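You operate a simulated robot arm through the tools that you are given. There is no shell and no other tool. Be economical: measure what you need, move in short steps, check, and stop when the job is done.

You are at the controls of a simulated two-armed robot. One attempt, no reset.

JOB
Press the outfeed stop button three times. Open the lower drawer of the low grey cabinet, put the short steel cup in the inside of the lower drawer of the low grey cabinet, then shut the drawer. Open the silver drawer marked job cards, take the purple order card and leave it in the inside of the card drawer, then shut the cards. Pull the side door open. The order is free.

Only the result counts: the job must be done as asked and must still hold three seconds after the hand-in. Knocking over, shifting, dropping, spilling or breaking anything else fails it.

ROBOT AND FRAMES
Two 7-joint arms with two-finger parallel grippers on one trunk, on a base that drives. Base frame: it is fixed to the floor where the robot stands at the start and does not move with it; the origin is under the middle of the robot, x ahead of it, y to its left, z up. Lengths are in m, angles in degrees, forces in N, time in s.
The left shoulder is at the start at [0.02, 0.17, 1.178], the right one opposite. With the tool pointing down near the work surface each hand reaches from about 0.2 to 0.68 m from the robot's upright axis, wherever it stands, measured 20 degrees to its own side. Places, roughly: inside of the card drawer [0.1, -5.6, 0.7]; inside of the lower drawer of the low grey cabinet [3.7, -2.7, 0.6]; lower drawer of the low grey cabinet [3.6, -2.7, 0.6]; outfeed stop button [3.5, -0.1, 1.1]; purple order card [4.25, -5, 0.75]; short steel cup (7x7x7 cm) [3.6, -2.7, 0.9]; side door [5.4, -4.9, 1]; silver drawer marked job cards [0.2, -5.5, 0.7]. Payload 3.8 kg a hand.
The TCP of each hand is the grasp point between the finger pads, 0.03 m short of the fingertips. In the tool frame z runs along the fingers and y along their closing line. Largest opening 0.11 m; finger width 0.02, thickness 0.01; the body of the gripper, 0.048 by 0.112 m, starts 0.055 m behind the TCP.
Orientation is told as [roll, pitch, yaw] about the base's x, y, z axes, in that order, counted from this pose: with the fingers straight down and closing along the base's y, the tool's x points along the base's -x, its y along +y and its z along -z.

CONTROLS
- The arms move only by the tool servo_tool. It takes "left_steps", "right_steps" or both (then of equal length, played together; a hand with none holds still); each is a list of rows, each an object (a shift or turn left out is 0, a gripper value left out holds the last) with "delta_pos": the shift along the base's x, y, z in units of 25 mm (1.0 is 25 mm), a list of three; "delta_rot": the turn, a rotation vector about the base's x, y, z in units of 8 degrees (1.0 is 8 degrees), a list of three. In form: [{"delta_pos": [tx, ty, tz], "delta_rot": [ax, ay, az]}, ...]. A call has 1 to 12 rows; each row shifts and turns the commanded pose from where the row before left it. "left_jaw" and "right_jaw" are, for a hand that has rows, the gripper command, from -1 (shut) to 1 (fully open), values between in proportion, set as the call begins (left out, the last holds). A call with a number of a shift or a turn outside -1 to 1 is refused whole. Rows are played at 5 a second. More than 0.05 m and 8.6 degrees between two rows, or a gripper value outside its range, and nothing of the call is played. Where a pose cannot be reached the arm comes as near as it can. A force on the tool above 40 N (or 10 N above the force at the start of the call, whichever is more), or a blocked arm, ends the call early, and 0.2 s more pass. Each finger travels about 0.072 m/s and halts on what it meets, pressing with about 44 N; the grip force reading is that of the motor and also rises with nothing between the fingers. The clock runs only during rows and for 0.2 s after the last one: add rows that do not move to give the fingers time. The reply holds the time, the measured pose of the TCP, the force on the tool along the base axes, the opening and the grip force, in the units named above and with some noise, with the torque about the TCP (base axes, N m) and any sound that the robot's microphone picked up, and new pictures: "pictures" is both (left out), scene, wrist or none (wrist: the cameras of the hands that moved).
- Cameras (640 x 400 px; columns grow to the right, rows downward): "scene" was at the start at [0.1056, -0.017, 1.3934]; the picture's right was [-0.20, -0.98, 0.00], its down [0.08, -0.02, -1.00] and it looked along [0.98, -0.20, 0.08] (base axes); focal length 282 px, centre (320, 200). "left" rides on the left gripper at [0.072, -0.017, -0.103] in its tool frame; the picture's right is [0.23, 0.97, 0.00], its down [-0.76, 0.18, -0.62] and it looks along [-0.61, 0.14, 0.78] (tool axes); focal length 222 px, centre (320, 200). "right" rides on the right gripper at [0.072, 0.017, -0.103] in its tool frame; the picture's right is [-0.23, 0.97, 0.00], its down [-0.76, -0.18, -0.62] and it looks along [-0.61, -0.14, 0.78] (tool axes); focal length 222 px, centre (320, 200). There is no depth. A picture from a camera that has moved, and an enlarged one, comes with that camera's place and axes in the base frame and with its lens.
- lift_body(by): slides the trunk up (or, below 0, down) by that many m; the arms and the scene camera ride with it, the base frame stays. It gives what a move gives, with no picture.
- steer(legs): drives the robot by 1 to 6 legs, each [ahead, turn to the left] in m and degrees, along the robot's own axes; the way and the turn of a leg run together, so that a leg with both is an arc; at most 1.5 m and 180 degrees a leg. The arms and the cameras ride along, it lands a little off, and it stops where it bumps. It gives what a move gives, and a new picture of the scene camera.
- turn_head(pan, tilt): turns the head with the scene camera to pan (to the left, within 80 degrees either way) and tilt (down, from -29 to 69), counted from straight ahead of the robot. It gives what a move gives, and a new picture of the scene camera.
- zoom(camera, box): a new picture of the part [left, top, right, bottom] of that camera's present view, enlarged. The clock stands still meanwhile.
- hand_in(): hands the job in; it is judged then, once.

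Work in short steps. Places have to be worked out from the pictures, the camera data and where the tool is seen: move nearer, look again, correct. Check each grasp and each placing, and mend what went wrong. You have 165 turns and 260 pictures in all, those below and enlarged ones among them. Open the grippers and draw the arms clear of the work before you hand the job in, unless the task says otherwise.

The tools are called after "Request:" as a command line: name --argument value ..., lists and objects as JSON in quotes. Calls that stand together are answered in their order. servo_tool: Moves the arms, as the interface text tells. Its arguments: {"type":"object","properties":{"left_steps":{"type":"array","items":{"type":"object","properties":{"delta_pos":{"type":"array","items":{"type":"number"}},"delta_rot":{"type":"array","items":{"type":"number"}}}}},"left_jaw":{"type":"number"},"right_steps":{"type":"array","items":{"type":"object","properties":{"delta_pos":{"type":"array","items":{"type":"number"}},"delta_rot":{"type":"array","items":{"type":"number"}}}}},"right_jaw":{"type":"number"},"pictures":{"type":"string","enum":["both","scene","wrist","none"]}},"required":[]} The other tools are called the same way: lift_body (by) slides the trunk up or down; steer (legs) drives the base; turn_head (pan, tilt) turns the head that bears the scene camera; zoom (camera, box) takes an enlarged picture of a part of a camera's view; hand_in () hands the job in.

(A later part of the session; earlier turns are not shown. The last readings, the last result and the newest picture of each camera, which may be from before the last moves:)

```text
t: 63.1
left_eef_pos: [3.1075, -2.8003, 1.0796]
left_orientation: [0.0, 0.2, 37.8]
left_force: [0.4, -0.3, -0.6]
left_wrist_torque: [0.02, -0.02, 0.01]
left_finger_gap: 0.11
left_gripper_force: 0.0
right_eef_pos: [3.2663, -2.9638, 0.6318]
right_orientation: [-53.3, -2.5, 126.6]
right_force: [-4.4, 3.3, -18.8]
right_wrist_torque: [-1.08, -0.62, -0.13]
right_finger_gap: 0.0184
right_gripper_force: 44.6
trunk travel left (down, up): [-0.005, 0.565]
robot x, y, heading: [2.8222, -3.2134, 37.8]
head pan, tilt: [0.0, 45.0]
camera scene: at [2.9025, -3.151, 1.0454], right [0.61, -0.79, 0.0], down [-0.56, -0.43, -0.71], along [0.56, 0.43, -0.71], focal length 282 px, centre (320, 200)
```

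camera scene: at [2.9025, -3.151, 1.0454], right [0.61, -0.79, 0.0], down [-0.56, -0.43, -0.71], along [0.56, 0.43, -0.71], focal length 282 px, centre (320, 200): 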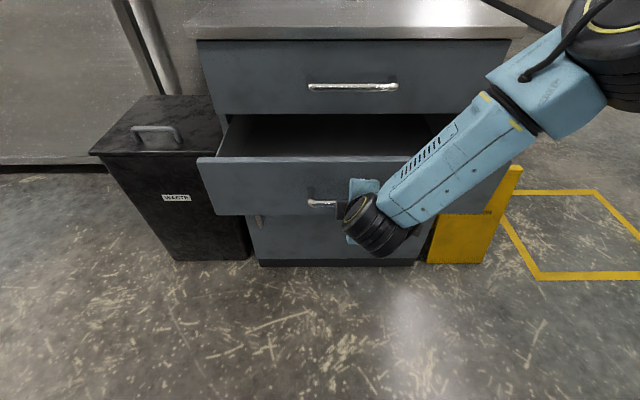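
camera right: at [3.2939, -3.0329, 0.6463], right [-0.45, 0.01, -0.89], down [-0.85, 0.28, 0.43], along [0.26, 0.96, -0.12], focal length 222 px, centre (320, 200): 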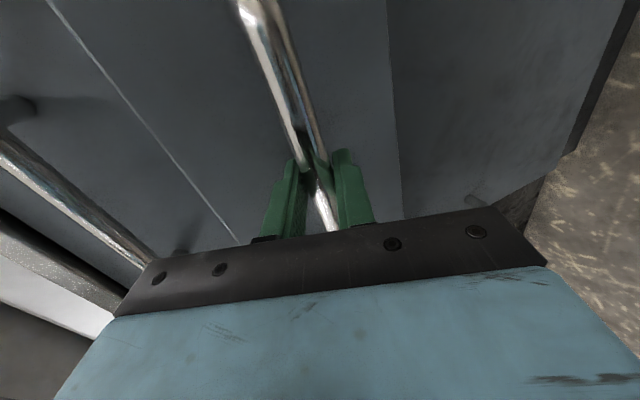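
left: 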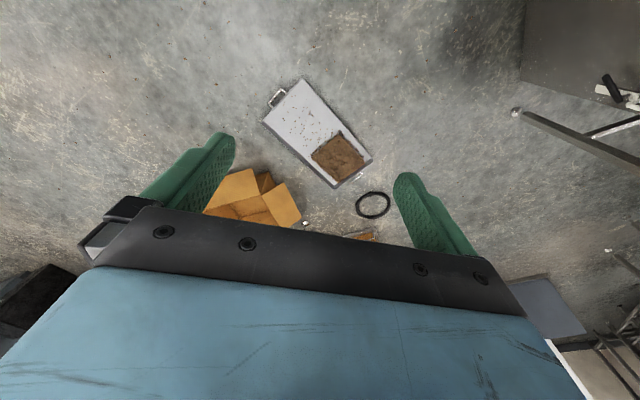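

That works; the drawer is ~17 cm open. Continue a bit more.

Request:
servo_tool --right_steps '[{"delta_pos": [-0.6, -0.5, 0]}, {"delta_pos": [-0.6, -0.5, 0]}, {"delta_pos": [-0.6, -0.5, 0], "delta_rot": [-0.3, 0.35, 0]}, {"delta_pos": [-0.6, -0.5, 0]}]' --pictures "scene"

```text
t: 64.1
left_eef_pos: [3.1067, -2.8005, 1.0804]
left_orientation: [-0.1, 0.0, 37.6]
left_force: [-0.2, -0.6, -0.7]
left_wrist_torque: [0.03, 0.03, -0.01]
left_finger_gap: 0.11
left_gripper_force: 0.1
right_eef_pos: [3.2054, -3.0114, 0.6322]
right_orientation: [-49.4, -2.3, 126.6]
right_force: [-16.3, 18.8, -16.9]
right_wrist_torque: [-0.74, -0.44, 0.3]
right_finger_gap: 0.0184
right_gripper_force: 44.9
trunk travel left (down, up): [-0.005, 0.565]
robot x, y, heading: [2.8214, -3.2148, 37.7]
head pan, tilt: [0.0, 45.0]
camera scene: at [2.9016, -3.1502, 1.0455], right [0.61, -0.79, 0.0], down [-0.56, -0.43, -0.71], along [0.56, 0.43, -0.71], focal length 282 px, centre (320, 200)
```

scene: 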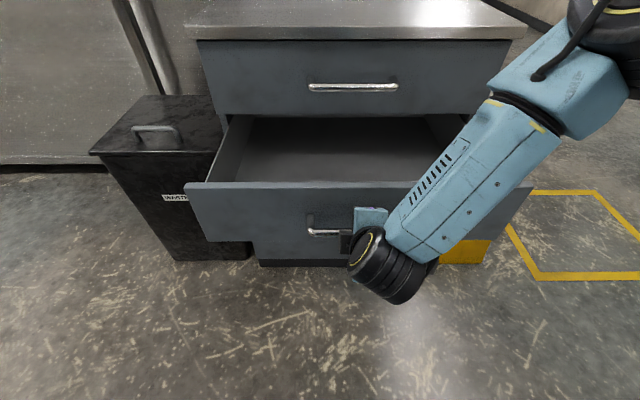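

The cup (≈0.98 m ahead) is out of reach with the drawer open between us, so I'll shut it again, fetch the cup with the left hand first, then reopen with the right using the same known poses.

Request:
servo_tool --right_steps '[{"delta_pos": [0.6, 0.48, 0]}, {"delta_pos": [0.6, 0.48, 0], "delta_rot": [0.3, -0.35, 0]}, {"delta_pos": [0.7, 0.55, 0]}, {"delta_pos": [0.7, 0.55, 0], "delta_rot": [0.3, -0.36, 0]}, {"delta_pos": [0.7, 0.55, 0], "delta_rot": [0.5, -0.6, 0]}, {"delta_pos": [0.7, 0.55, 0], "delta_rot": [0.5, -0.6, 0]}, {"delta_pos": [0.7, 0.55, 0]}, {"delta_pos": [0.7, 0.55, 0]}, {"delta_pos": [0.7, 0.55, 0]}, {"delta_pos": [0.7, 0.55, 0]}, {"delta_pos": [0.7, 0.55, 0]}, {"delta_pos": [0.4, 0.35, 0]}]' --pictures "scene"

```text
t: 66.6
left_eef_pos: [3.108, -2.8021, 1.0795]
left_orientation: [0.0, 0.0, 37.6]
left_force: [-0.4, -0.1, -0.8]
left_wrist_torque: [0.05, -0.02, 0.0]
left_finger_gap: 0.1099
left_gripper_force: 0.1
right_eef_pos: [3.398, -2.8616, 0.6282]
right_orientation: [-68.9, -2.8, 126.8]
right_force: [3.7, 0.5, -4.2]
right_wrist_torque: [-0.89, -0.37, 0.78]
right_finger_gap: 0.0184
right_gripper_force: 44.5
right hand out of reach, approached as far as the arm can: row 6
trunk travel left (down, up): [-0.005, 0.565]
robot x, y, heading: [2.8219, -3.2163, 37.6]
head pan, tilt: [0.0, 45.0]
stopped in row 12 (right hand): the force on the tool passed its limit at 57 N (the readings are from after the stop); the commanded pose is now the measured one
camera scene: at [2.9025, -3.1519, 1.0459], right [0.61, -0.79, 0.0], down [-0.56, -0.43, -0.71], along [0.56, 0.43, -0.71], focal length 282 px, centre (320, 200)
```

scene: 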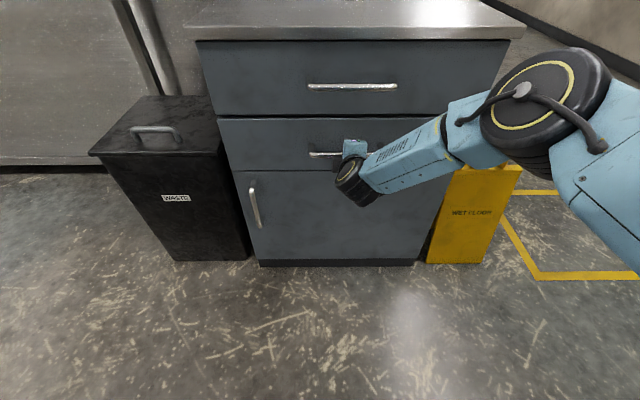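

Drawer shut. Release, back off and retrace to the earlier raised pose.

Request:
servo_tool --right_steps '[{}, {}, {"delta_pos": [-0.65, -0.54, 0.2]}, {"delta_pos": [-0.65, -0.54, 0.2]}, {"delta_pos": [-0.65, -0.54, 0.2]}, {"delta_pos": [-0.65, -0.54, 0.2]}, {"delta_pos": [-0.93, 0.54, 0.98]}, {"delta_pos": [-0.93, 0.54, 0.98]}, {"delta_pos": [-0.93, 0.54, 0.98], "delta_rot": [-0.54, 0.656, 0]}, {"delta_pos": [-0.93, 0.54, 0.98], "delta_rot": [-0.54, 0.656, 0]}, {"delta_pos": [-0.93, 0, 0.98], "delta_rot": [-0.54, 0.656, 0]}, {"delta_pos": [-0.7, 0, 0.98]}]' --right_jaw 0.09 --pictures "scene"

Request:
lift_body --by 0.25

```text
t: 69.2
left_eef_pos: [3.1071, -2.8024, 1.0807]
left_orientation: [0.0, 0.0, 37.5]
left_force: [0.5, -0.9, 0.4]
left_wrist_torque: [-0.02, -0.01, 0.0]
left_finger_gap: 0.1099
left_gripper_force: 0.0
right_eef_pos: [3.2013, -2.8603, 0.7969]
right_orientation: [-48.5, -1.8, 125.9]
right_force: [-0.1, -0.2, 0.4]
right_wrist_torque: [-0.02, -0.01, 0.01]
right_finger_gap: 0.0599
right_gripper_force: 0.1
trunk travel left (down, up): [-0.005, 0.565]
robot x, y, heading: [2.8206, -3.2119, 37.7]
head pan, tilt: [0.0, 45.0]
camera scene: at [2.9021, -3.1523, 1.0456], right [0.61, -0.79, 0.0], down [-0.56, -0.43, -0.71], along [0.56, 0.43, -0.71], focal length 282 px, centre (320, 200)
```

scene: 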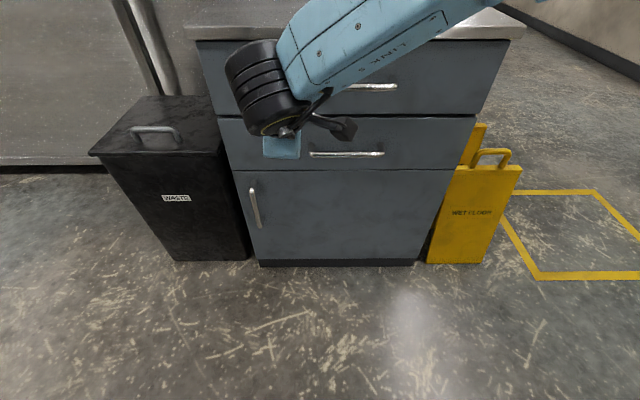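

```text
t: 71.8
left_eef_pos: [3.1081, -2.8013, 1.3298]
left_orientation: [0.1, 0.1, 37.7]
left_force: [0.4, 0.7, -0.4]
left_wrist_torque: [-0.02, 0.04, -0.01]
left_finger_gap: 0.1101
left_gripper_force: 0.1
right_eef_pos: [3.2022, -2.8623, 1.0484]
right_orientation: [-48.7, -2.0, 125.8]
right_force: [0.4, 0.4, 0.0]
right_wrist_torque: [-0.03, 0.04, -0.02]
right_finger_gap: 0.0599
right_gripper_force: 0.0
trunk travel left (down, up): [-0.255, 0.315]
robot x, y, heading: [2.8188, -3.2166, 37.7]
head pan, tilt: [0.0, 45.0]
```

Park the right hand to the right side, then drive 0.28 m closer and turn 30° right so the cup is in the left arm's zone.

Request:
servo_tool --right_steps '[{"delta_pos": [0.26, -0.94, 0.3]}, {"delta_pos": [0.26, -0.94, 0.3]}, {"delta_pos": [0.26, -0.94, 0.3]}, {"delta_pos": [0.26, -0.94, 0.3]}, {"delta_pos": [0.26, -0.94, 0.3]}, {"delta_pos": [0.26, -0.94, 0.3]}, {"delta_pos": [0.26, -0.94, 0.3]}, {"delta_pos": [0.26, -0.94, 0.3]}, {"delta_pos": [0.26, -0.94, 0.3]}, {"delta_pos": [0.26, -0.94, 0.3]}, {"delta_pos": [0.26, -0.94, 0.3]}]' --pictures "none"

Request:
steer --legs '[[0.28, 0], [0, -30]]'

Request:
turn_head --pan 20 --tilt 40

```text
t: 74.2
left_eef_pos: [3.107, -2.8025, 1.3305]
left_orientation: [-0.1, 0.1, 37.6]
left_force: [0.1, 0.9, -0.6]
left_wrist_torque: [0.02, -0.01, 0.0]
left_finger_gap: 0.1097
left_gripper_force: 0.0
right_eef_pos: [3.2725, -3.1208, 1.1317]
right_orientation: [-48.7, -1.9, 125.8]
right_force: [0.3, -0.4, -0.5]
right_wrist_torque: [0.0, -0.03, 0.03]
right_finger_gap: 0.0598
right_gripper_force: 0.0
trunk travel left (down, up): [-0.255, 0.315]
robot x, y, heading: [2.8233, -3.2137, 37.4]
head pan, tilt: [0.0, 45.0]
```

```text
t: 77.7
left_eef_pos: [3.5059, -2.8267, 1.3303]
left_orientation: [0.0, 0.1, 7.3]
left_force: [-0.1, -0.1, -0.8]
left_wrist_torque: [0.01, -0.01, 0.01]
left_finger_gap: 0.11
left_gripper_force: 0.0
right_eef_pos: [3.4893, -3.1848, 1.132]
right_orientation: [-48.8, -1.8, 95.6]
right_force: [-0.5, -0.7, 0.8]
right_wrist_torque: [-0.01, -0.02, 0.0]
right_finger_gap: 0.0601
right_gripper_force: 0.3
trunk travel left (down, up): [-0.255, 0.315]
robot x, y, heading: [3.0484, -3.0426, 7.4]
head pan, tilt: [0.0, 45.0]
camera scene: at [3.1519, -3.026, 1.2956], right [0.13, -0.99, 0.0], down [-0.7, -0.09, -0.71], along [0.7, 0.09, -0.71], focal length 282 px, centre (320, 200)
```

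scene: 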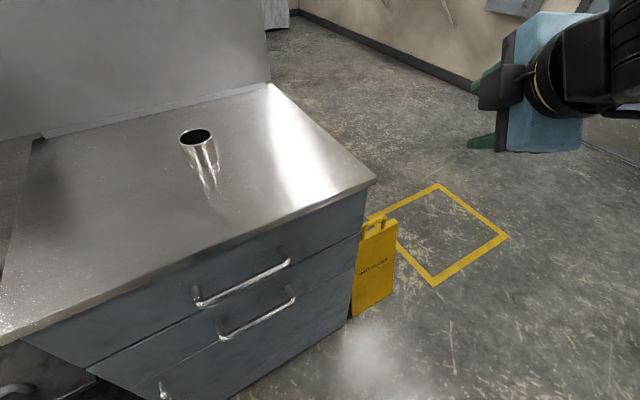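

```text
t: 78.5
left_eef_pos: [3.5062, -2.8271, 1.33]
left_orientation: [0.1, 0.0, 7.3]
left_force: [0.8, 0.7, 0.0]
left_wrist_torque: [0.02, 0.02, -0.03]
left_finger_gap: 0.1097
left_gripper_force: 0.1
right_eef_pos: [3.4892, -3.1855, 1.1306]
right_orientation: [-48.8, -1.9, 95.5]
right_force: [0.9, 0.3, 0.3]
right_wrist_torque: [0.01, 0.01, 0.01]
right_finger_gap: 0.06
right_gripper_force: 0.0
trunk travel left (down, up): [-0.255, 0.315]
robot x, y, heading: [3.0523, -3.0408, 7.8]
head pan, tilt: [20.0, 40.0]
camera scene: at [3.1468, -2.997, 1.3028], right [0.46, -0.89, 0.0], down [-0.57, -0.29, -0.77], along [0.68, 0.35, -0.64], focal length 282 px, centre (320, 200)
```

scene: 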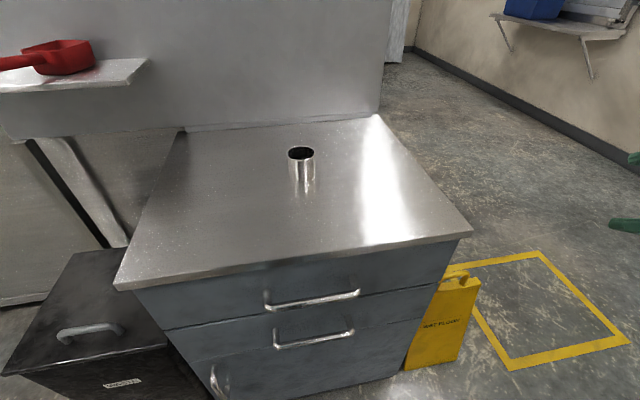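

Triangulating gives the cup near (3.635,-2.695), resting at z≈0.90. Move the left hand above it and look with the wrist camera.

Request:
servo_tool --left_steps '[{"delta_pos": [0.65, 0.66, -1]}, {"delta_pos": [0.65, 0.66, -1]}, {"delta_pos": [0.65, 0.66, -1]}, {"delta_pos": [0.65, 0.66, -1]}, {"delta_pos": [0.65, 0.66, -1]}, {"delta_pos": [0.65, 0.66, -1]}, {"delta_pos": [0.65, 0.66, -0.5]}, {"delta_pos": [0.65, 0.66, 0]}]' --left_jaw 1

```text
t: 80.3
left_eef_pos: [3.6227, -2.7034, 1.1644]
left_orientation: [0.1, -0.1, 7.2]
left_force: [-0.3, 0.3, -0.2]
left_wrist_torque: [0.01, 0.02, 0.02]
left_finger_gap: 0.11
left_gripper_force: 0.0
left hand out of reach, approached as far as the arm can: row 8
right_eef_pos: [3.4899, -3.1851, 1.131]
right_orientation: [-48.6, -1.8, 95.5]
right_force: [-0.4, 0.9, 0.6]
right_wrist_torque: [-0.02, 0.02, -0.02]
right_finger_gap: 0.0599
right_gripper_force: 0.0
trunk travel left (down, up): [-0.255, 0.315]
robot x, y, heading: [3.0522, -3.0389, 7.3]
head pan, tilt: [20.0, 40.0]
camera scene: at [3.1465, -2.9967, 1.3029], right [0.46, -0.89, 0.0], down [-0.57, -0.29, -0.77], along [0.68, 0.35, -0.64], focal length 282 px, centre (320, 200)
camera left: at [3.5542, -2.7283, 1.2678], right [-0.35, 0.94, 0.0], down [0.73, 0.27, 0.62], along [0.58, 0.22, -0.78], focal length 222 px, centre (320, 200)
```

scene: 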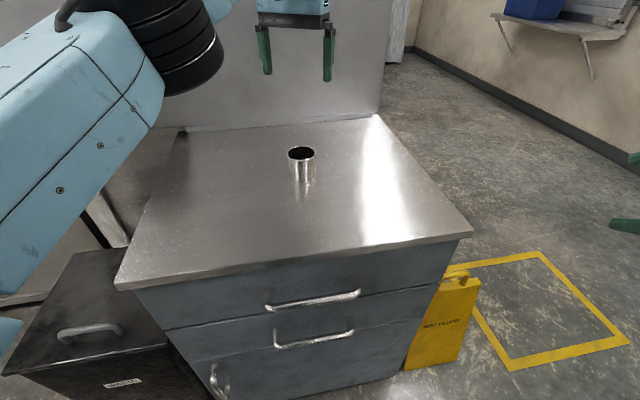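
left: 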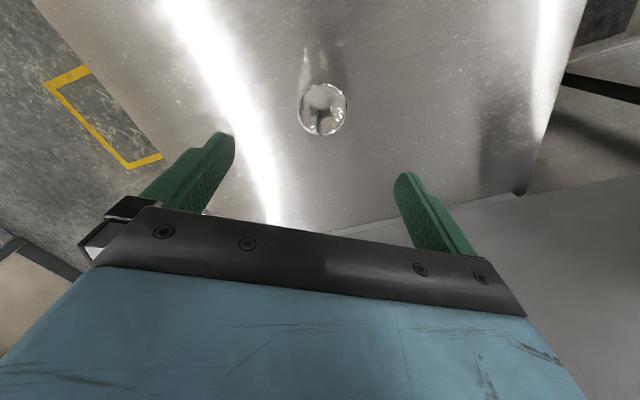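

Wrist view puts the cup at (3.635,-2.692). Correct and descend to z≈0.965.

Request:
servo_tool --left_steps '[{"delta_pos": [0, 0, -1]}, {"delta_pos": [0, 0, -1]}, {"delta_pos": [0, 0, -1]}, {"delta_pos": [0.25, 0.22, -1]}, {"delta_pos": [0.25, 0.22, -1]}, {"delta_pos": [0, 0, -1]}, {"delta_pos": [0, 0, -1]}, {"delta_pos": [0, 0, -1]}]'

```text
t: 82.1
left_eef_pos: [3.636, -2.6921, 0.9651]
left_orientation: [0.0, 0.0, 7.3]
left_force: [-0.1, -0.2, -0.2]
left_wrist_torque: [0.05, 0.04, -0.03]
left_finger_gap: 0.1101
left_gripper_force: 0.1
right_eef_pos: [3.4891, -3.1844, 1.1304]
right_orientation: [-48.7, -1.8, 95.5]
right_force: [1.0, 0.9, -1.0]
right_wrist_torque: [0.01, 0.01, 0.01]
right_finger_gap: 0.06
right_gripper_force: 0.0
trunk travel left (down, up): [-0.255, 0.315]
robot x, y, heading: [3.0558, -3.0401, 7.2]
head pan, tilt: [20.0, 40.0]
camera scene: at [3.1469, -2.9966, 1.3028], right [0.46, -0.89, 0.0], down [-0.57, -0.29, -0.77], along [0.68, 0.35, -0.64], focal length 282 px, centre (320, 200)
camera left: at [3.5675, -2.7175, 1.0682], right [-0.35, 0.94, 0.0], down [0.73, 0.27, 0.62], along [0.58, 0.22, -0.78], focal length 222 px, centre (320, 200)
```

scene: 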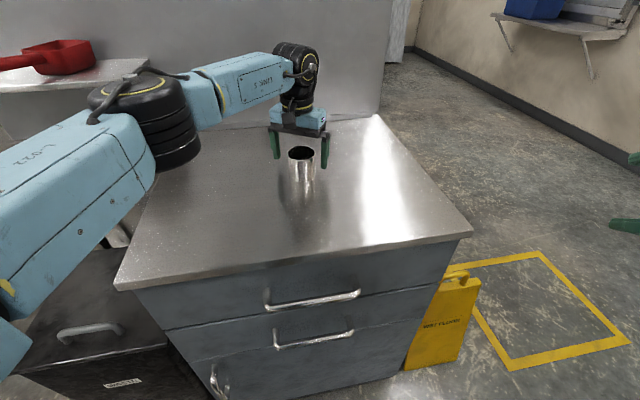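
left: 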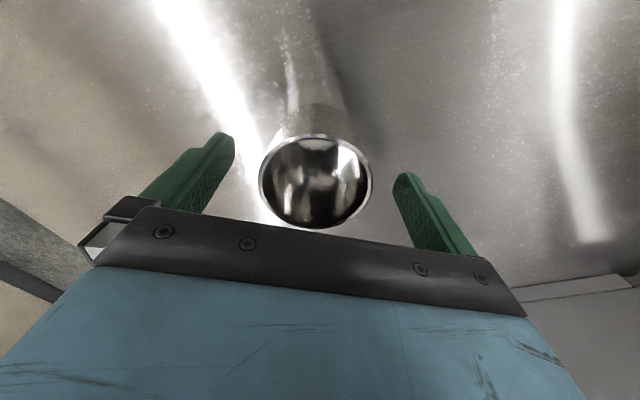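

Cup is centred between the fingers with rim at ≈0.95. Descend 4 cm and close.

Request:
servo_tool --left_steps '[{"delta_pos": [0.1, 0, -0.8]}, {"delta_pos": [0, 0, -0.8]}]' --pictures "none"

Request:
servo_tool --left_steps '[{}, {}, {}, {}, {}]' --left_jaw -1

```text
t: 82.7
left_eef_pos: [3.6386, -2.6928, 0.9301]
left_orientation: [0.0, -0.4, 7.3]
left_force: [1.3, 2.1, 17.5]
left_wrist_torque: [-0.22, 0.11, -0.26]
left_finger_gap: 0.11
left_gripper_force: 0.1
right_eef_pos: [3.4881, -3.185, 1.1321]
right_orientation: [-48.8, -1.9, 95.6]
right_force: [0.2, 0.3, -0.7]
right_wrist_torque: [-0.01, 0.04, 0.02]
right_finger_gap: 0.0597
right_gripper_force: 0.1
trunk travel left (down, up): [-0.255, 0.315]
robot x, y, heading: [3.0512, -3.0351, 7.5]
head pan, tilt: [20.0, 40.0]
```

```text
t: 83.9
left_eef_pos: [3.6386, -2.6944, 0.9308]
left_orientation: [0.0, -0.3, 7.3]
left_force: [0.5, -0.8, 26.6]
left_wrist_torque: [-0.25, 0.21, 0.07]
left_finger_gap: 0.0663
left_gripper_force: 43.6
right_eef_pos: [3.4879, -3.1867, 1.1324]
right_orientation: [-48.9, -1.9, 95.4]
right_force: [-0.7, 0.2, 0.2]
right_wrist_torque: [0.01, 0.01, -0.04]
right_finger_gap: 0.0601
right_gripper_force: 0.0
trunk travel left (down, up): [-0.255, 0.315]
robot x, y, heading: [3.0517, -3.0374, 7.3]
head pan, tilt: [20.0, 40.0]
camera scene: at [3.1445, -2.9982, 1.3031], right [0.46, -0.89, 0.0], down [-0.57, -0.29, -0.77], along [0.68, 0.35, -0.64], focal length 282 px, centre (320, 200)
camera left: at [3.5685, -2.7199, 1.0325], right [-0.35, 0.94, 0.0], down [0.73, 0.27, 0.63], along [0.59, 0.22, -0.78], focal length 222 px, centre (320, 200)
```

scene: 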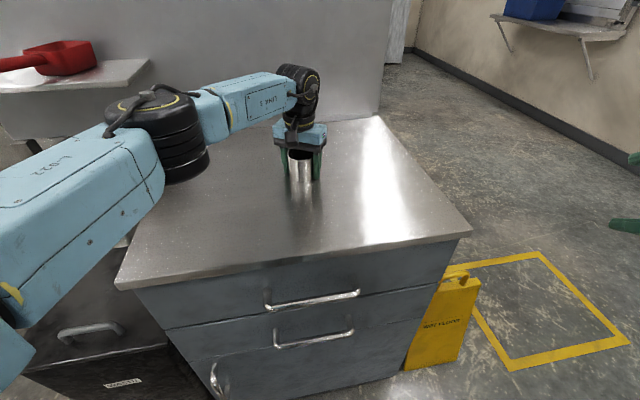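
left: 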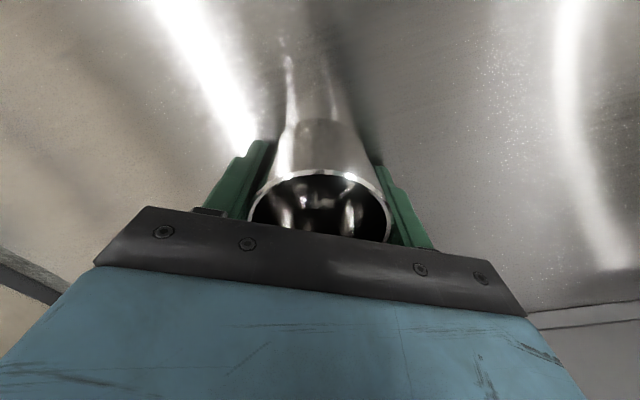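

Cup gripped (gap 0.066); the cabinet top is at z≈0.90. Lift and draw back.

Request:
servo_tool --left_steps '[{"delta_pos": [0, 0, 1]}, {"delta_pos": [0, 0, 1]}, {"delta_pos": [0, 0, 1]}, {"delta_pos": [0, 0, 1]}, {"delta_pos": [-0.6, -0.6, 1]}, {"delta_pos": [-0.6, -0.6, 1]}, {"delta_pos": [-0.6, -0.6, 1]}, {"delta_pos": [-0.6, -0.6, 1]}, {"delta_pos": [-0.7, -0.6, 1]}, {"delta_pos": [-0.7, -0.6, 1]}, {"delta_pos": [-0.7, -0.6, 1]}, {"delta_pos": [-0.7, -0.6, 1]}]'

Request:
steer --legs '[[0, 30.2], [-0.28, 0]]'

```text
t: 86.5
left_eef_pos: [3.5093, -2.8148, 1.2245]
left_orientation: [0.1, -0.1, 7.2]
left_force: [-0.8, 0.1, -0.8]
left_wrist_torque: [0.03, -0.01, 0.02]
left_finger_gap: 0.0663
left_gripper_force: 44.7
right_eef_pos: [3.4884, -3.1845, 1.1311]
right_orientation: [-48.6, -1.9, 95.5]
right_force: [0.3, 0.4, -0.3]
right_wrist_torque: [0.0, 0.0, -0.01]
right_finger_gap: 0.0599
right_gripper_force: 0.0
trunk travel left (down, up): [-0.255, 0.315]
robot x, y, heading: [3.0529, -3.0427, 7.1]
head pan, tilt: [20.0, 40.0]
camera scene: at [3.1462, -2.9975, 1.3029], right [0.46, -0.89, 0.0], down [-0.57, -0.29, -0.77], along [0.68, 0.35, -0.64], focal length 282 px, centre (320, 200)
camera left: at [3.4387, -2.8397, 1.3284], right [-0.35, 0.94, 0.0], down [0.73, 0.27, 0.62], along [0.58, 0.22, -0.78], focal length 222 px, centre (320, 200)
```

scene: 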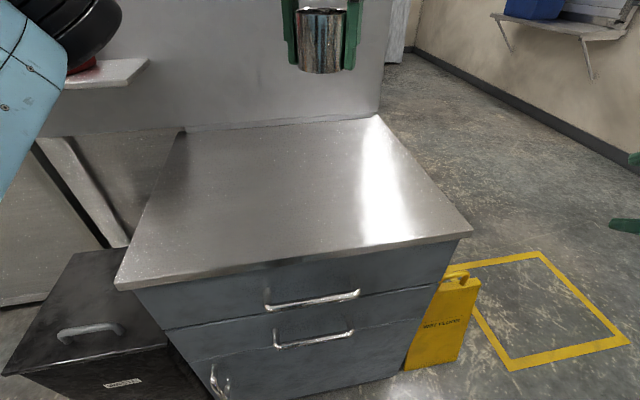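
left: 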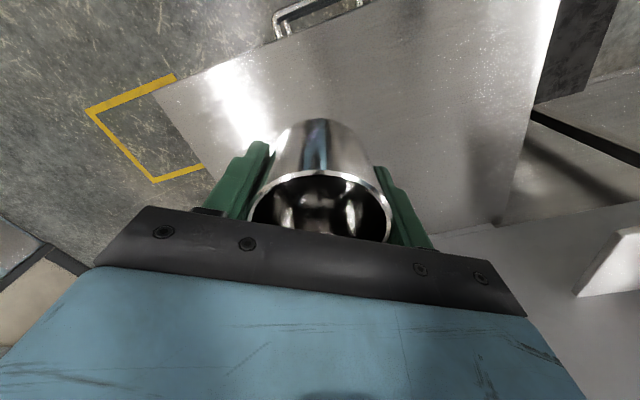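

```text
t: 89.9
left_eef_pos: [3.1146, -2.7835, 1.2247]
left_orientation: [0.0, 0.0, 37.1]
left_force: [-0.3, -0.6, -0.7]
left_wrist_torque: [0.02, -0.02, 0.01]
left_finger_gap: 0.0664
left_gripper_force: 43.9
right_eef_pos: [3.2828, -3.116, 1.1312]
right_orientation: [-48.7, -1.9, 125.3]
right_force: [0.6, 0.0, -0.2]
right_wrist_torque: [0.01, -0.02, -0.02]
right_finger_gap: 0.0598
right_gripper_force: 0.1
trunk travel left (down, up): [-0.255, 0.315]
robot x, y, heading: [2.8338, -3.2066, 37.4]
head pan, tilt: [20.0, 40.0]
camera scene: at [2.8919, -3.1226, 1.3029], right [0.84, -0.54, 0.0], down [-0.35, -0.54, -0.77], along [0.42, 0.64, -0.64], focal length 282 px, centre (320, 200)
```

scene: 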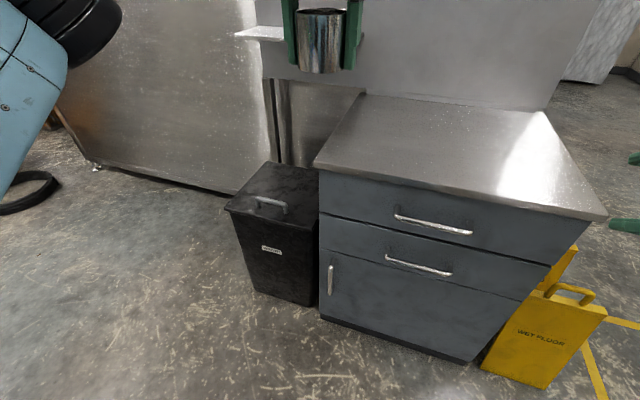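

Back at the same stance with the cup. Move the left hand aside, lower the trunk, then bring the right hand to the same pre-grasp.

Request:
servo_tool --left_steps '[{"delta_pos": [-0.6, 0.78, 0.5]}, {"delta_pos": [-0.6, 0.78, 0.5]}, {"delta_pos": [-0.6, 0.78, 0.5]}, {"delta_pos": [-0.6, 0.78, 0.5]}, {"delta_pos": [-0.6, 0.78, 0.5]}, {"delta_pos": [-0.6, 0.78, 0.5]}]' --pictures "none"

Request:
lift_body --by -0.25

Request:
servo_tool --right_steps '[{"delta_pos": [0.22, 0.82, -0.93]}, {"delta_pos": [0.22, 0.82, -0.93]}, {"delta_pos": [0.22, 0.82, -0.93]}, {"delta_pos": [0.22, 0.82, -0.93]}, {"delta_pos": [0.22, 0.82, -0.93]}, {"delta_pos": [0.22, 0.82, -0.93], "delta_rot": [0.54, -0.656, 0]}, {"delta_pos": [0.22, 0.82, -0.93], "delta_rot": [0.54, -0.656, 0]}, {"delta_pos": [0.22, 0.82, -0.93], "delta_rot": [0.54, -0.656, 0.1]}, {"delta_pos": [0.22, 0.82, -0.93]}, {"delta_pos": [0.22, 0.82, -0.93]}]'

```text
t: 91.3
left_eef_pos: [3.0247, -2.6656, 1.2987]
left_orientation: [0.0, 0.1, 37.1]
left_force: [-0.2, -0.9, -0.7]
left_wrist_torque: [0.0, -0.03, -0.03]
left_finger_gap: 0.0663
left_gripper_force: 43.9
right_eef_pos: [3.2833, -3.1157, 1.1309]
right_orientation: [-48.8, -2.0, 125.4]
right_force: [-0.4, 0.5, 0.1]
right_wrist_torque: [-0.01, -0.02, 0.02]
right_finger_gap: 0.0602
right_gripper_force: 0.0
trunk travel left (down, up): [-0.255, 0.315]
robot x, y, heading: [2.8279, -3.2084, 37.0]
head pan, tilt: [20.0, 40.0]
```

```text
t: 93.9
left_eef_pos: [3.0244, -2.6667, 1.0493]
left_orientation: [0.0, -0.1, 37.0]
left_force: [0.4, 0.7, -0.9]
left_wrist_torque: [-0.02, -0.01, -0.01]
left_finger_gap: 0.066
left_gripper_force: 44.0
right_eef_pos: [3.2831, -3.1156, 0.8819]
right_orientation: [-48.7, -1.9, 125.4]
right_force: [-0.4, -0.6, 1.6]
right_wrist_torque: [0.01, -0.03, 0.01]
right_finger_gap: 0.06
right_gripper_force: 0.1
trunk travel left (down, up): [-0.005, 0.565]
robot x, y, heading: [2.8265, -3.2054, 36.9]
head pan, tilt: [20.0, 40.0]
```

```text
t: 96.1
left_eef_pos: [3.0253, -2.6656, 1.0491]
left_orientation: [0.0, 0.1, 37.1]
left_force: [0.3, 0.6, -0.7]
left_wrist_torque: [0.0, 0.02, -0.01]
left_finger_gap: 0.0662
left_gripper_force: 44.1
right_eef_pos: [3.3376, -2.9123, 0.6485]
right_orientation: [-69.2, -3.1, 127.1]
right_force: [0.6, -0.9, -0.3]
right_wrist_torque: [0.0, -0.02, 0.0]
right_finger_gap: 0.0601
right_gripper_force: 0.0
trunk travel left (down, up): [-0.005, 0.565]
robot x, y, heading: [2.8332, -3.2039, 37.4]
head pan, tilt: [20.0, 40.0]
camera scene: at [2.8927, -3.1221, 1.0528], right [0.84, -0.54, 0.0], down [-0.35, -0.54, -0.77], along [0.42, 0.64, -0.64], focal length 282 px, centre (320, 200)
camera right: at [3.3003, -3.0316, 0.6657], right [-0.44, 0.01, -0.9], down [-0.86, 0.28, 0.43], along [0.25, 0.96, -0.11], focal length 222 px, centre (320, 200)
```

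scene: 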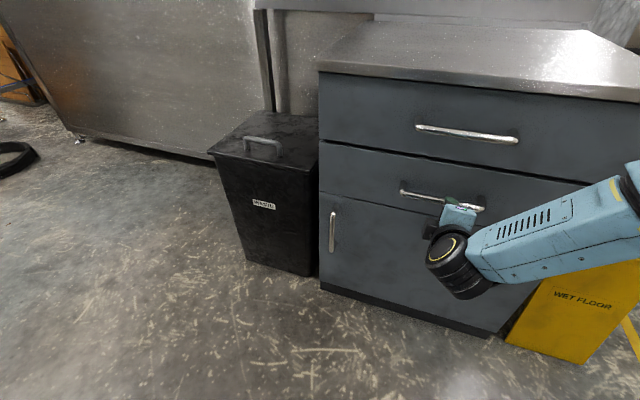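
right: 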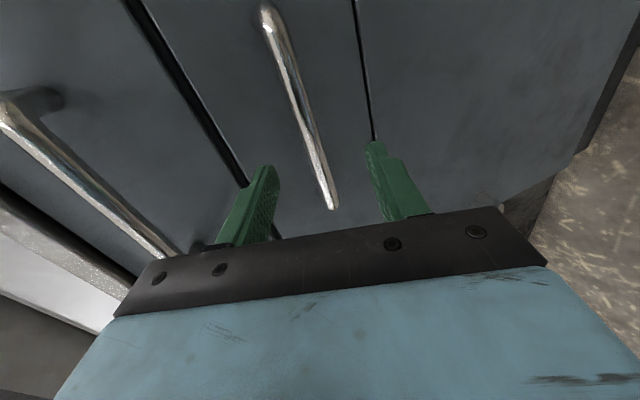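

Same pre-grasp picture as before; advance and grip.

Request:
servo_tool --right_steps '[{"delta_pos": [0.65, 0.54, -0.18]}, {"delta_pos": [0.65, 0.54, -0.18]}, {"delta_pos": [0.65, 0.54, -0.18]}, {"delta_pos": [0.65, 0.54, -0.18]}]' --pictures "none"

Request:
servo_tool --right_steps '[{}, {}, {}, {}]' --right_jaw -1 --pictures "wrist"

Request:
turn_head --pan 0 --tilt 45

```text
t: 97.1
left_eef_pos: [3.0256, -2.6658, 1.0498]
left_orientation: [-0.1, 0.1, 37.1]
left_force: [1.0, 0.5, -1.2]
left_wrist_torque: [0.01, 0.04, 0.0]
left_finger_gap: 0.0663
left_gripper_force: 44.0
right_eef_pos: [3.4027, -2.8563, 0.6307]
right_orientation: [-69.1, -3.1, 127.2]
right_force: [0.3, 0.9, 0.9]
right_wrist_torque: [0.02, 0.01, 0.01]
right_finger_gap: 0.0599
right_gripper_force: 0.0
trunk travel left (down, up): [-0.005, 0.565]
robot x, y, heading: [2.8295, -3.2061, 36.8]
head pan, tilt: [20.0, 40.0]
```

```text
t: 98.1
left_eef_pos: [3.0261, -2.6655, 1.0488]
left_orientation: [0.0, 0.0, 37.1]
left_force: [0.1, -0.5, -1.5]
left_wrist_torque: [0.01, 0.0, -0.01]
left_finger_gap: 0.0663
left_gripper_force: 43.8
right_eef_pos: [3.4005, -2.857, 0.628]
right_orientation: [-68.8, -3.0, 127.2]
right_force: [-4.9, -4.1, -13.1]
right_wrist_torque: [-0.85, -0.61, 0.27]
right_finger_gap: 0.0184
right_gripper_force: 44.8
trunk travel left (down, up): [-0.005, 0.565]
robot x, y, heading: [2.8301, -3.2069, 37.3]
head pan, tilt: [20.0, 40.0]
camera right: at [3.3648, -2.9777, 0.6462], right [-0.45, 0.01, -0.89], down [-0.86, 0.28, 0.43], along [0.25, 0.96, -0.12], focal length 222 px, centre (320, 200)
```

right: 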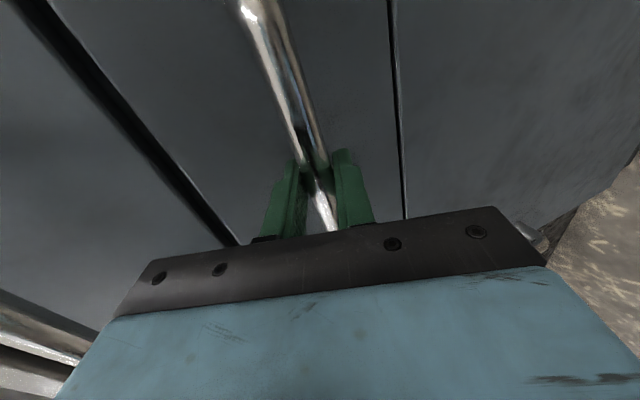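

```text
t: 99.0
left_eef_pos: [3.0256, -2.666, 1.0493]
left_orientation: [0.0, 0.2, 37.1]
left_force: [0.2, 0.4, -1.2]
left_wrist_torque: [-0.03, 0.02, 0.03]
left_finger_gap: 0.0661
left_gripper_force: 43.5
right_eef_pos: [3.4011, -2.8568, 0.6277]
right_orientation: [-68.8, -3.1, 127.0]
right_force: [-9.1, -7.5, -16.7]
right_wrist_torque: [-0.73, -0.35, 0.62]
right_finger_gap: 0.0186
right_gripper_force: 45.4
trunk travel left (down, up): [-0.005, 0.565]
robot x, y, heading: [2.831, -3.206, 37.3]
head pan, tilt: [0.0, 45.0]
camera scene: at [2.9117, -3.1441, 1.0454], right [0.6, -0.8, 0.0], down [-0.56, -0.43, -0.71], along [0.56, 0.43, -0.71], focal length 282 px, centre (320, 200)
```

scene: 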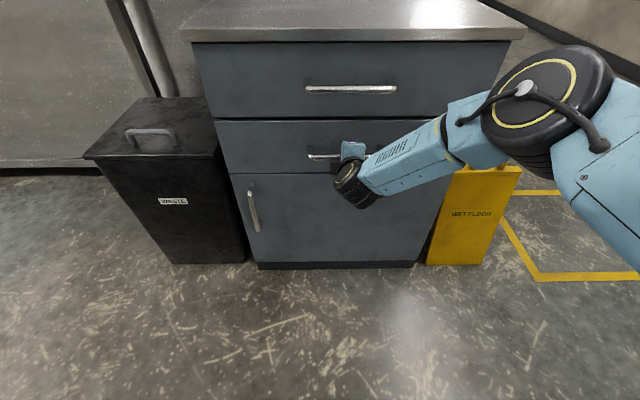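

Gripped. Pull the drawer ~0.25 m with the gradual pitching down in one go.

Request:
servo_tool --right_steps '[{"delta_pos": [-0.5, -0.41, 0]}, {"delta_pos": [-0.7, -0.57, 0], "delta_rot": [-0.25, 0.3, 0]}, {"delta_pos": [-0.7, -0.57, 0], "delta_rot": [-0.25, 0.3, 0]}, {"delta_pos": [-0.7, -0.57, 0], "delta_rot": [-0.25, 0.3, 0]}, {"delta_pos": [-0.7, -0.57, 0], "delta_rot": [-0.25, 0.3, 0]}, {"delta_pos": [-0.7, -0.57, 0], "delta_rot": [-0.25, 0.3, 0]}, {"delta_pos": [-0.7, -0.57, 0], "delta_rot": [-0.25, 0.3, 0]}, {"delta_pos": [-0.7, -0.57, 0]}, {"delta_pos": [-0.7, -0.57, 0]}, {"delta_pos": [-0.7, -0.57, 0], "delta_rot": [-0.25, 0.3, 0]}, {"delta_pos": [-0.7, -0.57, 0]}, {"delta_pos": [-0.7, -0.57, 0]}]' --pictures "scene"

```text
t: 101.5
left_eef_pos: [3.024, -2.6648, 1.0492]
left_orientation: [-0.1, 0.0, 37.0]
left_force: [-0.1, 0.0, -1.0]
left_wrist_torque: [0.02, 0.02, -0.01]
left_finger_gap: 0.0661
left_gripper_force: 43.7
right_eef_pos: [3.1952, -3.0194, 0.6318]
right_orientation: [-47.4, -2.1, 126.4]
right_force: [-17.3, 20.1, 6.3]
right_wrist_torque: [-0.46, -0.27, 0.89]
right_finger_gap: 0.0184
right_gripper_force: 45.4
trunk travel left (down, up): [-0.005, 0.565]
robot x, y, heading: [2.8334, -3.2017, 37.1]
head pan, tilt: [0.0, 45.0]
camera scene: at [2.9099, -3.1434, 1.0458], right [0.6, -0.8, 0.0], down [-0.56, -0.43, -0.71], along [0.56, 0.43, -0.71], focal length 282 px, centre (320, 200)
```

scene: 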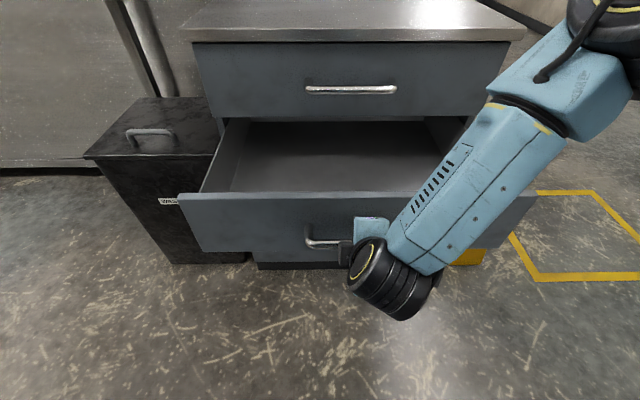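

Drawer open 0.26 m, right hand still holding. Bring the left hand with the cup over the left-middle of the drawer cavity.

Request:
servo_tool --left_steps '[{"delta_pos": [1, -0.716, -0.4]}, {"delta_pos": [1, -0.716, -0.4]}, {"delta_pos": [1, -0.716, -0.4]}, {"delta_pos": [1, -0.716, -0.7]}, {"delta_pos": [1, -0.716, -0.7]}, {"delta_pos": [1, -0.716, -0.7]}, {"delta_pos": [1, -0.716, -0.7]}, {"delta_pos": [1, -0.716, -0.7]}, {"delta_pos": [1, -0.716, -0.7]}]'

```text
t: 103.5
left_eef_pos: [3.2498, -2.8283, 0.9128]
left_orientation: [-0.2, -0.1, 37.1]
left_force: [0.0, -0.9, -0.9]
left_wrist_torque: [-0.04, -0.03, 0.02]
left_finger_gap: 0.0661
left_gripper_force: 44.0
right_eef_pos: [3.1959, -3.0197, 0.6338]
right_orientation: [-47.5, -2.1, 126.4]
right_force: [-8.1, 13.1, 18.3]
right_wrist_torque: [0.22, 0.01, 1.58]
right_finger_gap: 0.0186
right_gripper_force: 44.8
trunk travel left (down, up): [-0.005, 0.565]
robot x, y, heading: [2.8297, -3.2057, 36.8]
head pan, tilt: [0.0, 45.0]
camera scene: at [2.9099, -3.144, 1.0457], right [0.6, -0.8, 0.0], down [-0.56, -0.43, -0.71], along [0.56, 0.43, -0.71], focal length 282 px, centre (320, 200)
camera left: at [3.2031, -2.8836, 1.0167], right [-0.77, 0.64, 0.0], down [0.5, 0.6, 0.62], along [0.4, 0.48, -0.78], focal length 222 px, centre (320, 200)
```

scene: 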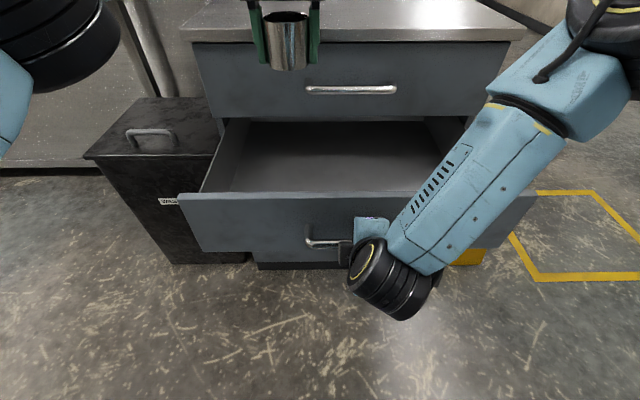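
left: 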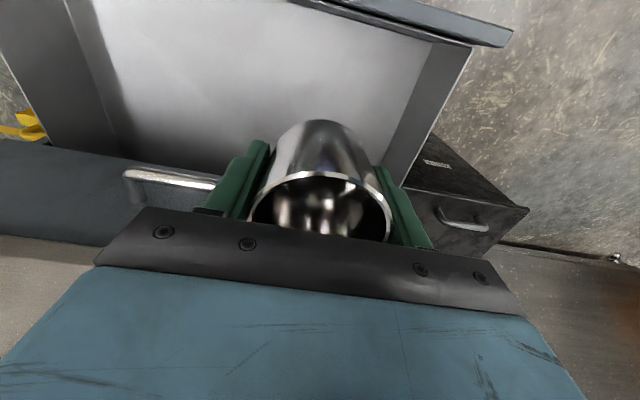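

Cup is over the cavity. Nudge 2 cm forward (camera clearance to the front panel) and descend.

Request:
servo_tool --left_steps '[{"delta_pos": [0.32, 0.24, -1]}, {"delta_pos": [0.32, 0.24, -1]}, {"delta_pos": [0, 0, -1]}, {"delta_pos": [0, 0, -1]}, {"delta_pos": [0, 0, -1]}, {"delta_pos": [0, 0, -1]}, {"delta_pos": [0, 0, -1]}, {"delta_pos": [0, 0, -1]}, {"delta_pos": [0, 0, -1]}]'

```text
t: 105.5
left_eef_pos: [3.2648, -2.8147, 0.6914]
left_orientation: [0.0, 0.1, 37.2]
left_force: [1.1, -0.5, -1.0]
left_wrist_torque: [0.02, 0.0, -0.02]
left_finger_gap: 0.0658
left_gripper_force: 43.8
right_eef_pos: [3.1943, -3.0208, 0.6321]
right_orientation: [-47.4, -2.2, 126.4]
right_force: [-10.2, 13.1, 22.1]
right_wrist_torque: [-0.32, -0.52, 0.84]
right_finger_gap: 0.0182
right_gripper_force: 45.0
trunk travel left (down, up): [-0.005, 0.565]
robot x, y, heading: [2.8289, -3.2056, 37.0]
head pan, tilt: [0.0, 45.0]
camera scene: at [2.9096, -3.1441, 1.0457], right [0.6, -0.8, 0.0], down [-0.56, -0.43, -0.71], along [0.56, 0.43, -0.71], focal length 282 px, centre (320, 200)
camera left: at [3.2181, -2.8714, 0.7938], right [-0.77, 0.64, 0.0], down [0.5, 0.6, 0.62], along [0.4, 0.48, -0.78], focal length 222 px, centre (320, 200)
```

scene: 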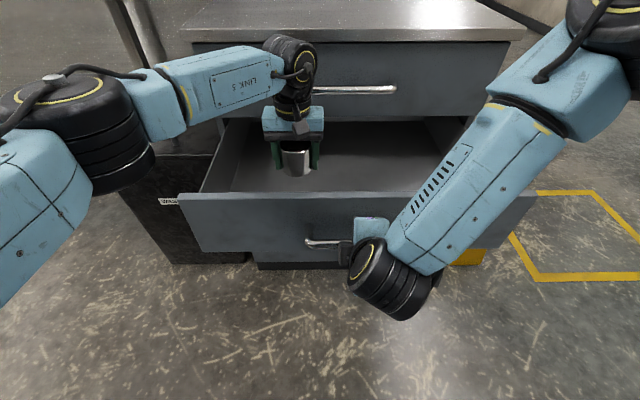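
left: 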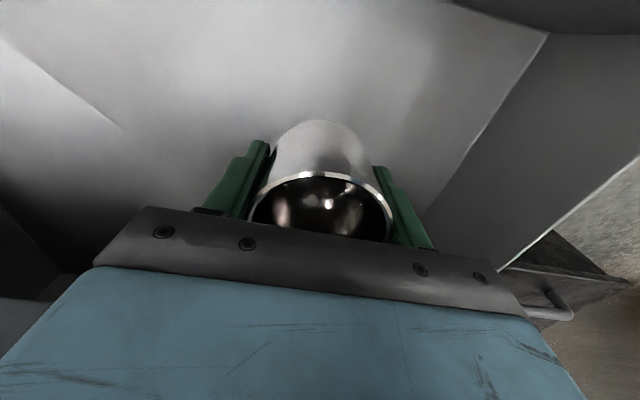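

Going fine; descend slowly until contact with the drawer floor.

Request:
servo_tool --left_steps '[{"delta_pos": [0, 0, -0.8]}, {"delta_pos": [0, 0, -0.8]}, {"delta_pos": [0, 0, -0.8]}, {"delta_pos": [0, 0, -0.6]}]' --pictures "wrist"

```text
t: 106.5
left_eef_pos: [3.2658, -2.8156, 0.6154]
left_orientation: [-0.1, -0.1, 37.2]
left_force: [-0.2, 0.8, -0.3]
left_wrist_torque: [-0.02, 0.01, 0.02]
left_finger_gap: 0.066
left_gripper_force: 44.2
right_eef_pos: [3.1949, -3.0207, 0.6315]
right_orientation: [-47.5, -2.1, 126.5]
right_force: [-8.5, 13.6, 23.0]
right_wrist_torque: [-0.31, -0.5, 0.74]
right_finger_gap: 0.0185
right_gripper_force: 44.8
trunk travel left (down, up): [-0.005, 0.565]
robot x, y, heading: [2.8353, -3.2102, 37.2]
head pan, tilt: [0.0, 45.0]
camera left: at [3.2178, -2.8713, 0.7179], right [-0.77, 0.64, 0.0], down [0.5, 0.6, 0.62], along [0.4, 0.48, -0.78], focal length 222 px, centre (320, 200)
```

left: 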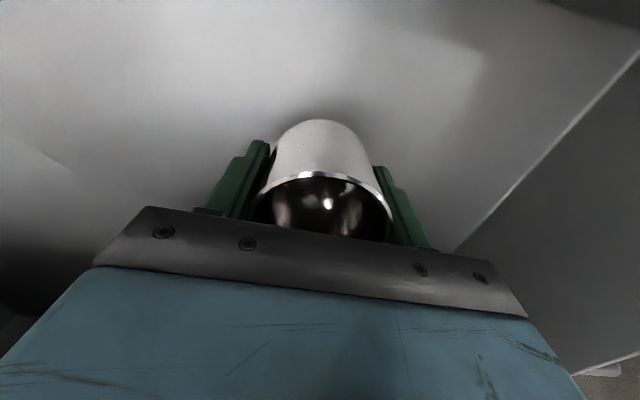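

Request:
servo_tool --left_steps '[{"delta_pos": [0, 0, -0.5]}, {"delta_pos": [0, 0, -0.4]}, {"delta_pos": [0, 0, -0.4]}]' --pictures "wrist"

```text
t: 107.3
left_eef_pos: [3.2648, -2.8149, 0.5862]
left_orientation: [0.0, -0.2, 37.1]
left_force: [-8.0, -5.5, 20.1]
left_wrist_torque: [0.35, 0.79, 0.27]
left_finger_gap: 0.0663
left_gripper_force: 44.3
right_eef_pos: [3.1952, -3.0217, 0.6329]
right_orientation: [-47.5, -2.2, 126.4]
right_force: [-3.4, 21.4, 12.9]
right_wrist_torque: [-0.28, -0.42, 0.87]
right_finger_gap: 0.0185
right_gripper_force: 44.3
trunk travel left (down, up): [-0.005, 0.565]
robot x, y, heading: [2.8317, -3.2052, 37.1]
head pan, tilt: [0.0, 45.0]
camera left: at [3.2181, -2.8717, 0.6888], right [-0.77, 0.64, 0.0], down [0.5, 0.6, 0.62], along [0.4, 0.48, -0.78], focal length 222 px, centre (320, 200)
```

left: 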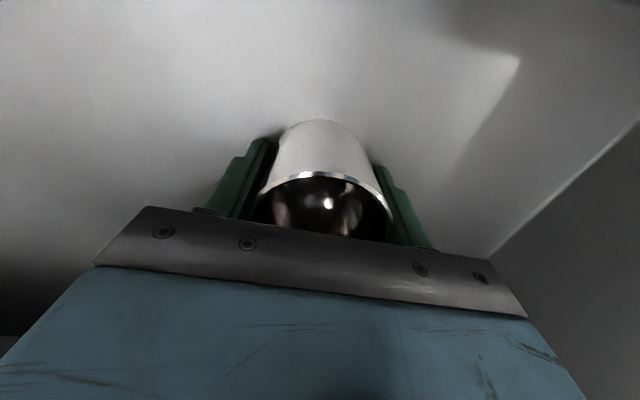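

Contact with the drawer floor (20 N, z≈0.557). Relax slightly, open, and rise straight up.

Request:
servo_tool --left_steps '[{"delta_pos": [0, 0, 0.12]}]' --pictures "none"

Request:
servo_tool --left_steps '[{}, {}, {}, {"delta_pos": [0, 0, 0.6]}, {"delta_pos": [0, 0, 1]}, {"delta_pos": [0, 0, 1]}, {"delta_pos": [0, 0, 1]}, {"delta_pos": [0, 0, 1]}, {"delta_pos": [0, 0, 1]}, {"delta_pos": [0, 0, 1]}, {"delta_pos": [0, 0, 1]}, {"delta_pos": [0, 0, 1]}]' --left_jaw 1

```text
t: 107.8
left_eef_pos: [3.2648, -2.8152, 0.5856]
left_orientation: [-0.1, -0.1, 37.1]
left_force: [-6.2, -2.5, 12.8]
left_wrist_torque: [0.23, 0.31, 0.26]
left_finger_gap: 0.0661
left_gripper_force: 44.4
right_eef_pos: [3.195, -3.0205, 0.6317]
right_orientation: [-47.5, -2.1, 126.4]
right_force: [-5.6, 19.8, 14.7]
right_wrist_torque: [-0.3, -0.46, 0.77]
right_finger_gap: 0.0183
right_gripper_force: 45.0
trunk travel left (down, up): [-0.005, 0.565]
robot x, y, heading: [2.8259, -3.2064, 37.3]
head pan, tilt: [0.0, 45.0]
```

```text
t: 110.3
left_eef_pos: [3.2637, -2.8141, 0.8023]
left_orientation: [0.0, 0.0, 37.1]
left_force: [-0.5, 0.7, -0.6]
left_wrist_torque: [0.0, 0.0, 0.01]
left_finger_gap: 0.1098
left_gripper_force: 0.1
right_eef_pos: [3.1957, -3.0205, 0.6328]
right_orientation: [-47.5, -2.1, 126.4]
right_force: [-10.3, 12.2, 22.9]
right_wrist_torque: [-0.29, -0.47, 0.8]
right_finger_gap: 0.0184
right_gripper_force: 45.3
trunk travel left (down, up): [-0.005, 0.565]
robot x, y, heading: [2.8291, -3.2062, 37.0]
head pan, tilt: [0.0, 45.0]
camera scene: at [2.9096, -3.1442, 1.0458], right [0.6, -0.8, 0.0], down [-0.56, -0.43, -0.71], along [0.56, 0.43, -0.71], focal length 282 px, centre (320, 200)
camera left: at [3.2171, -2.871, 0.9052], right [-0.77, 0.64, 0.0], down [0.5, 0.6, 0.62], along [0.4, 0.48, -0.78], focal length 222 px, centre (320, 200)
```

scene: 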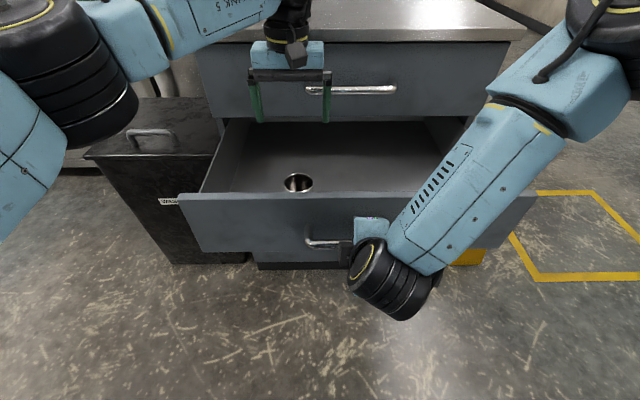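
left: 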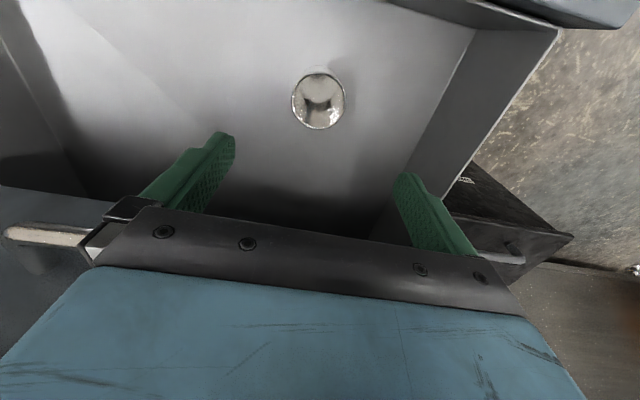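

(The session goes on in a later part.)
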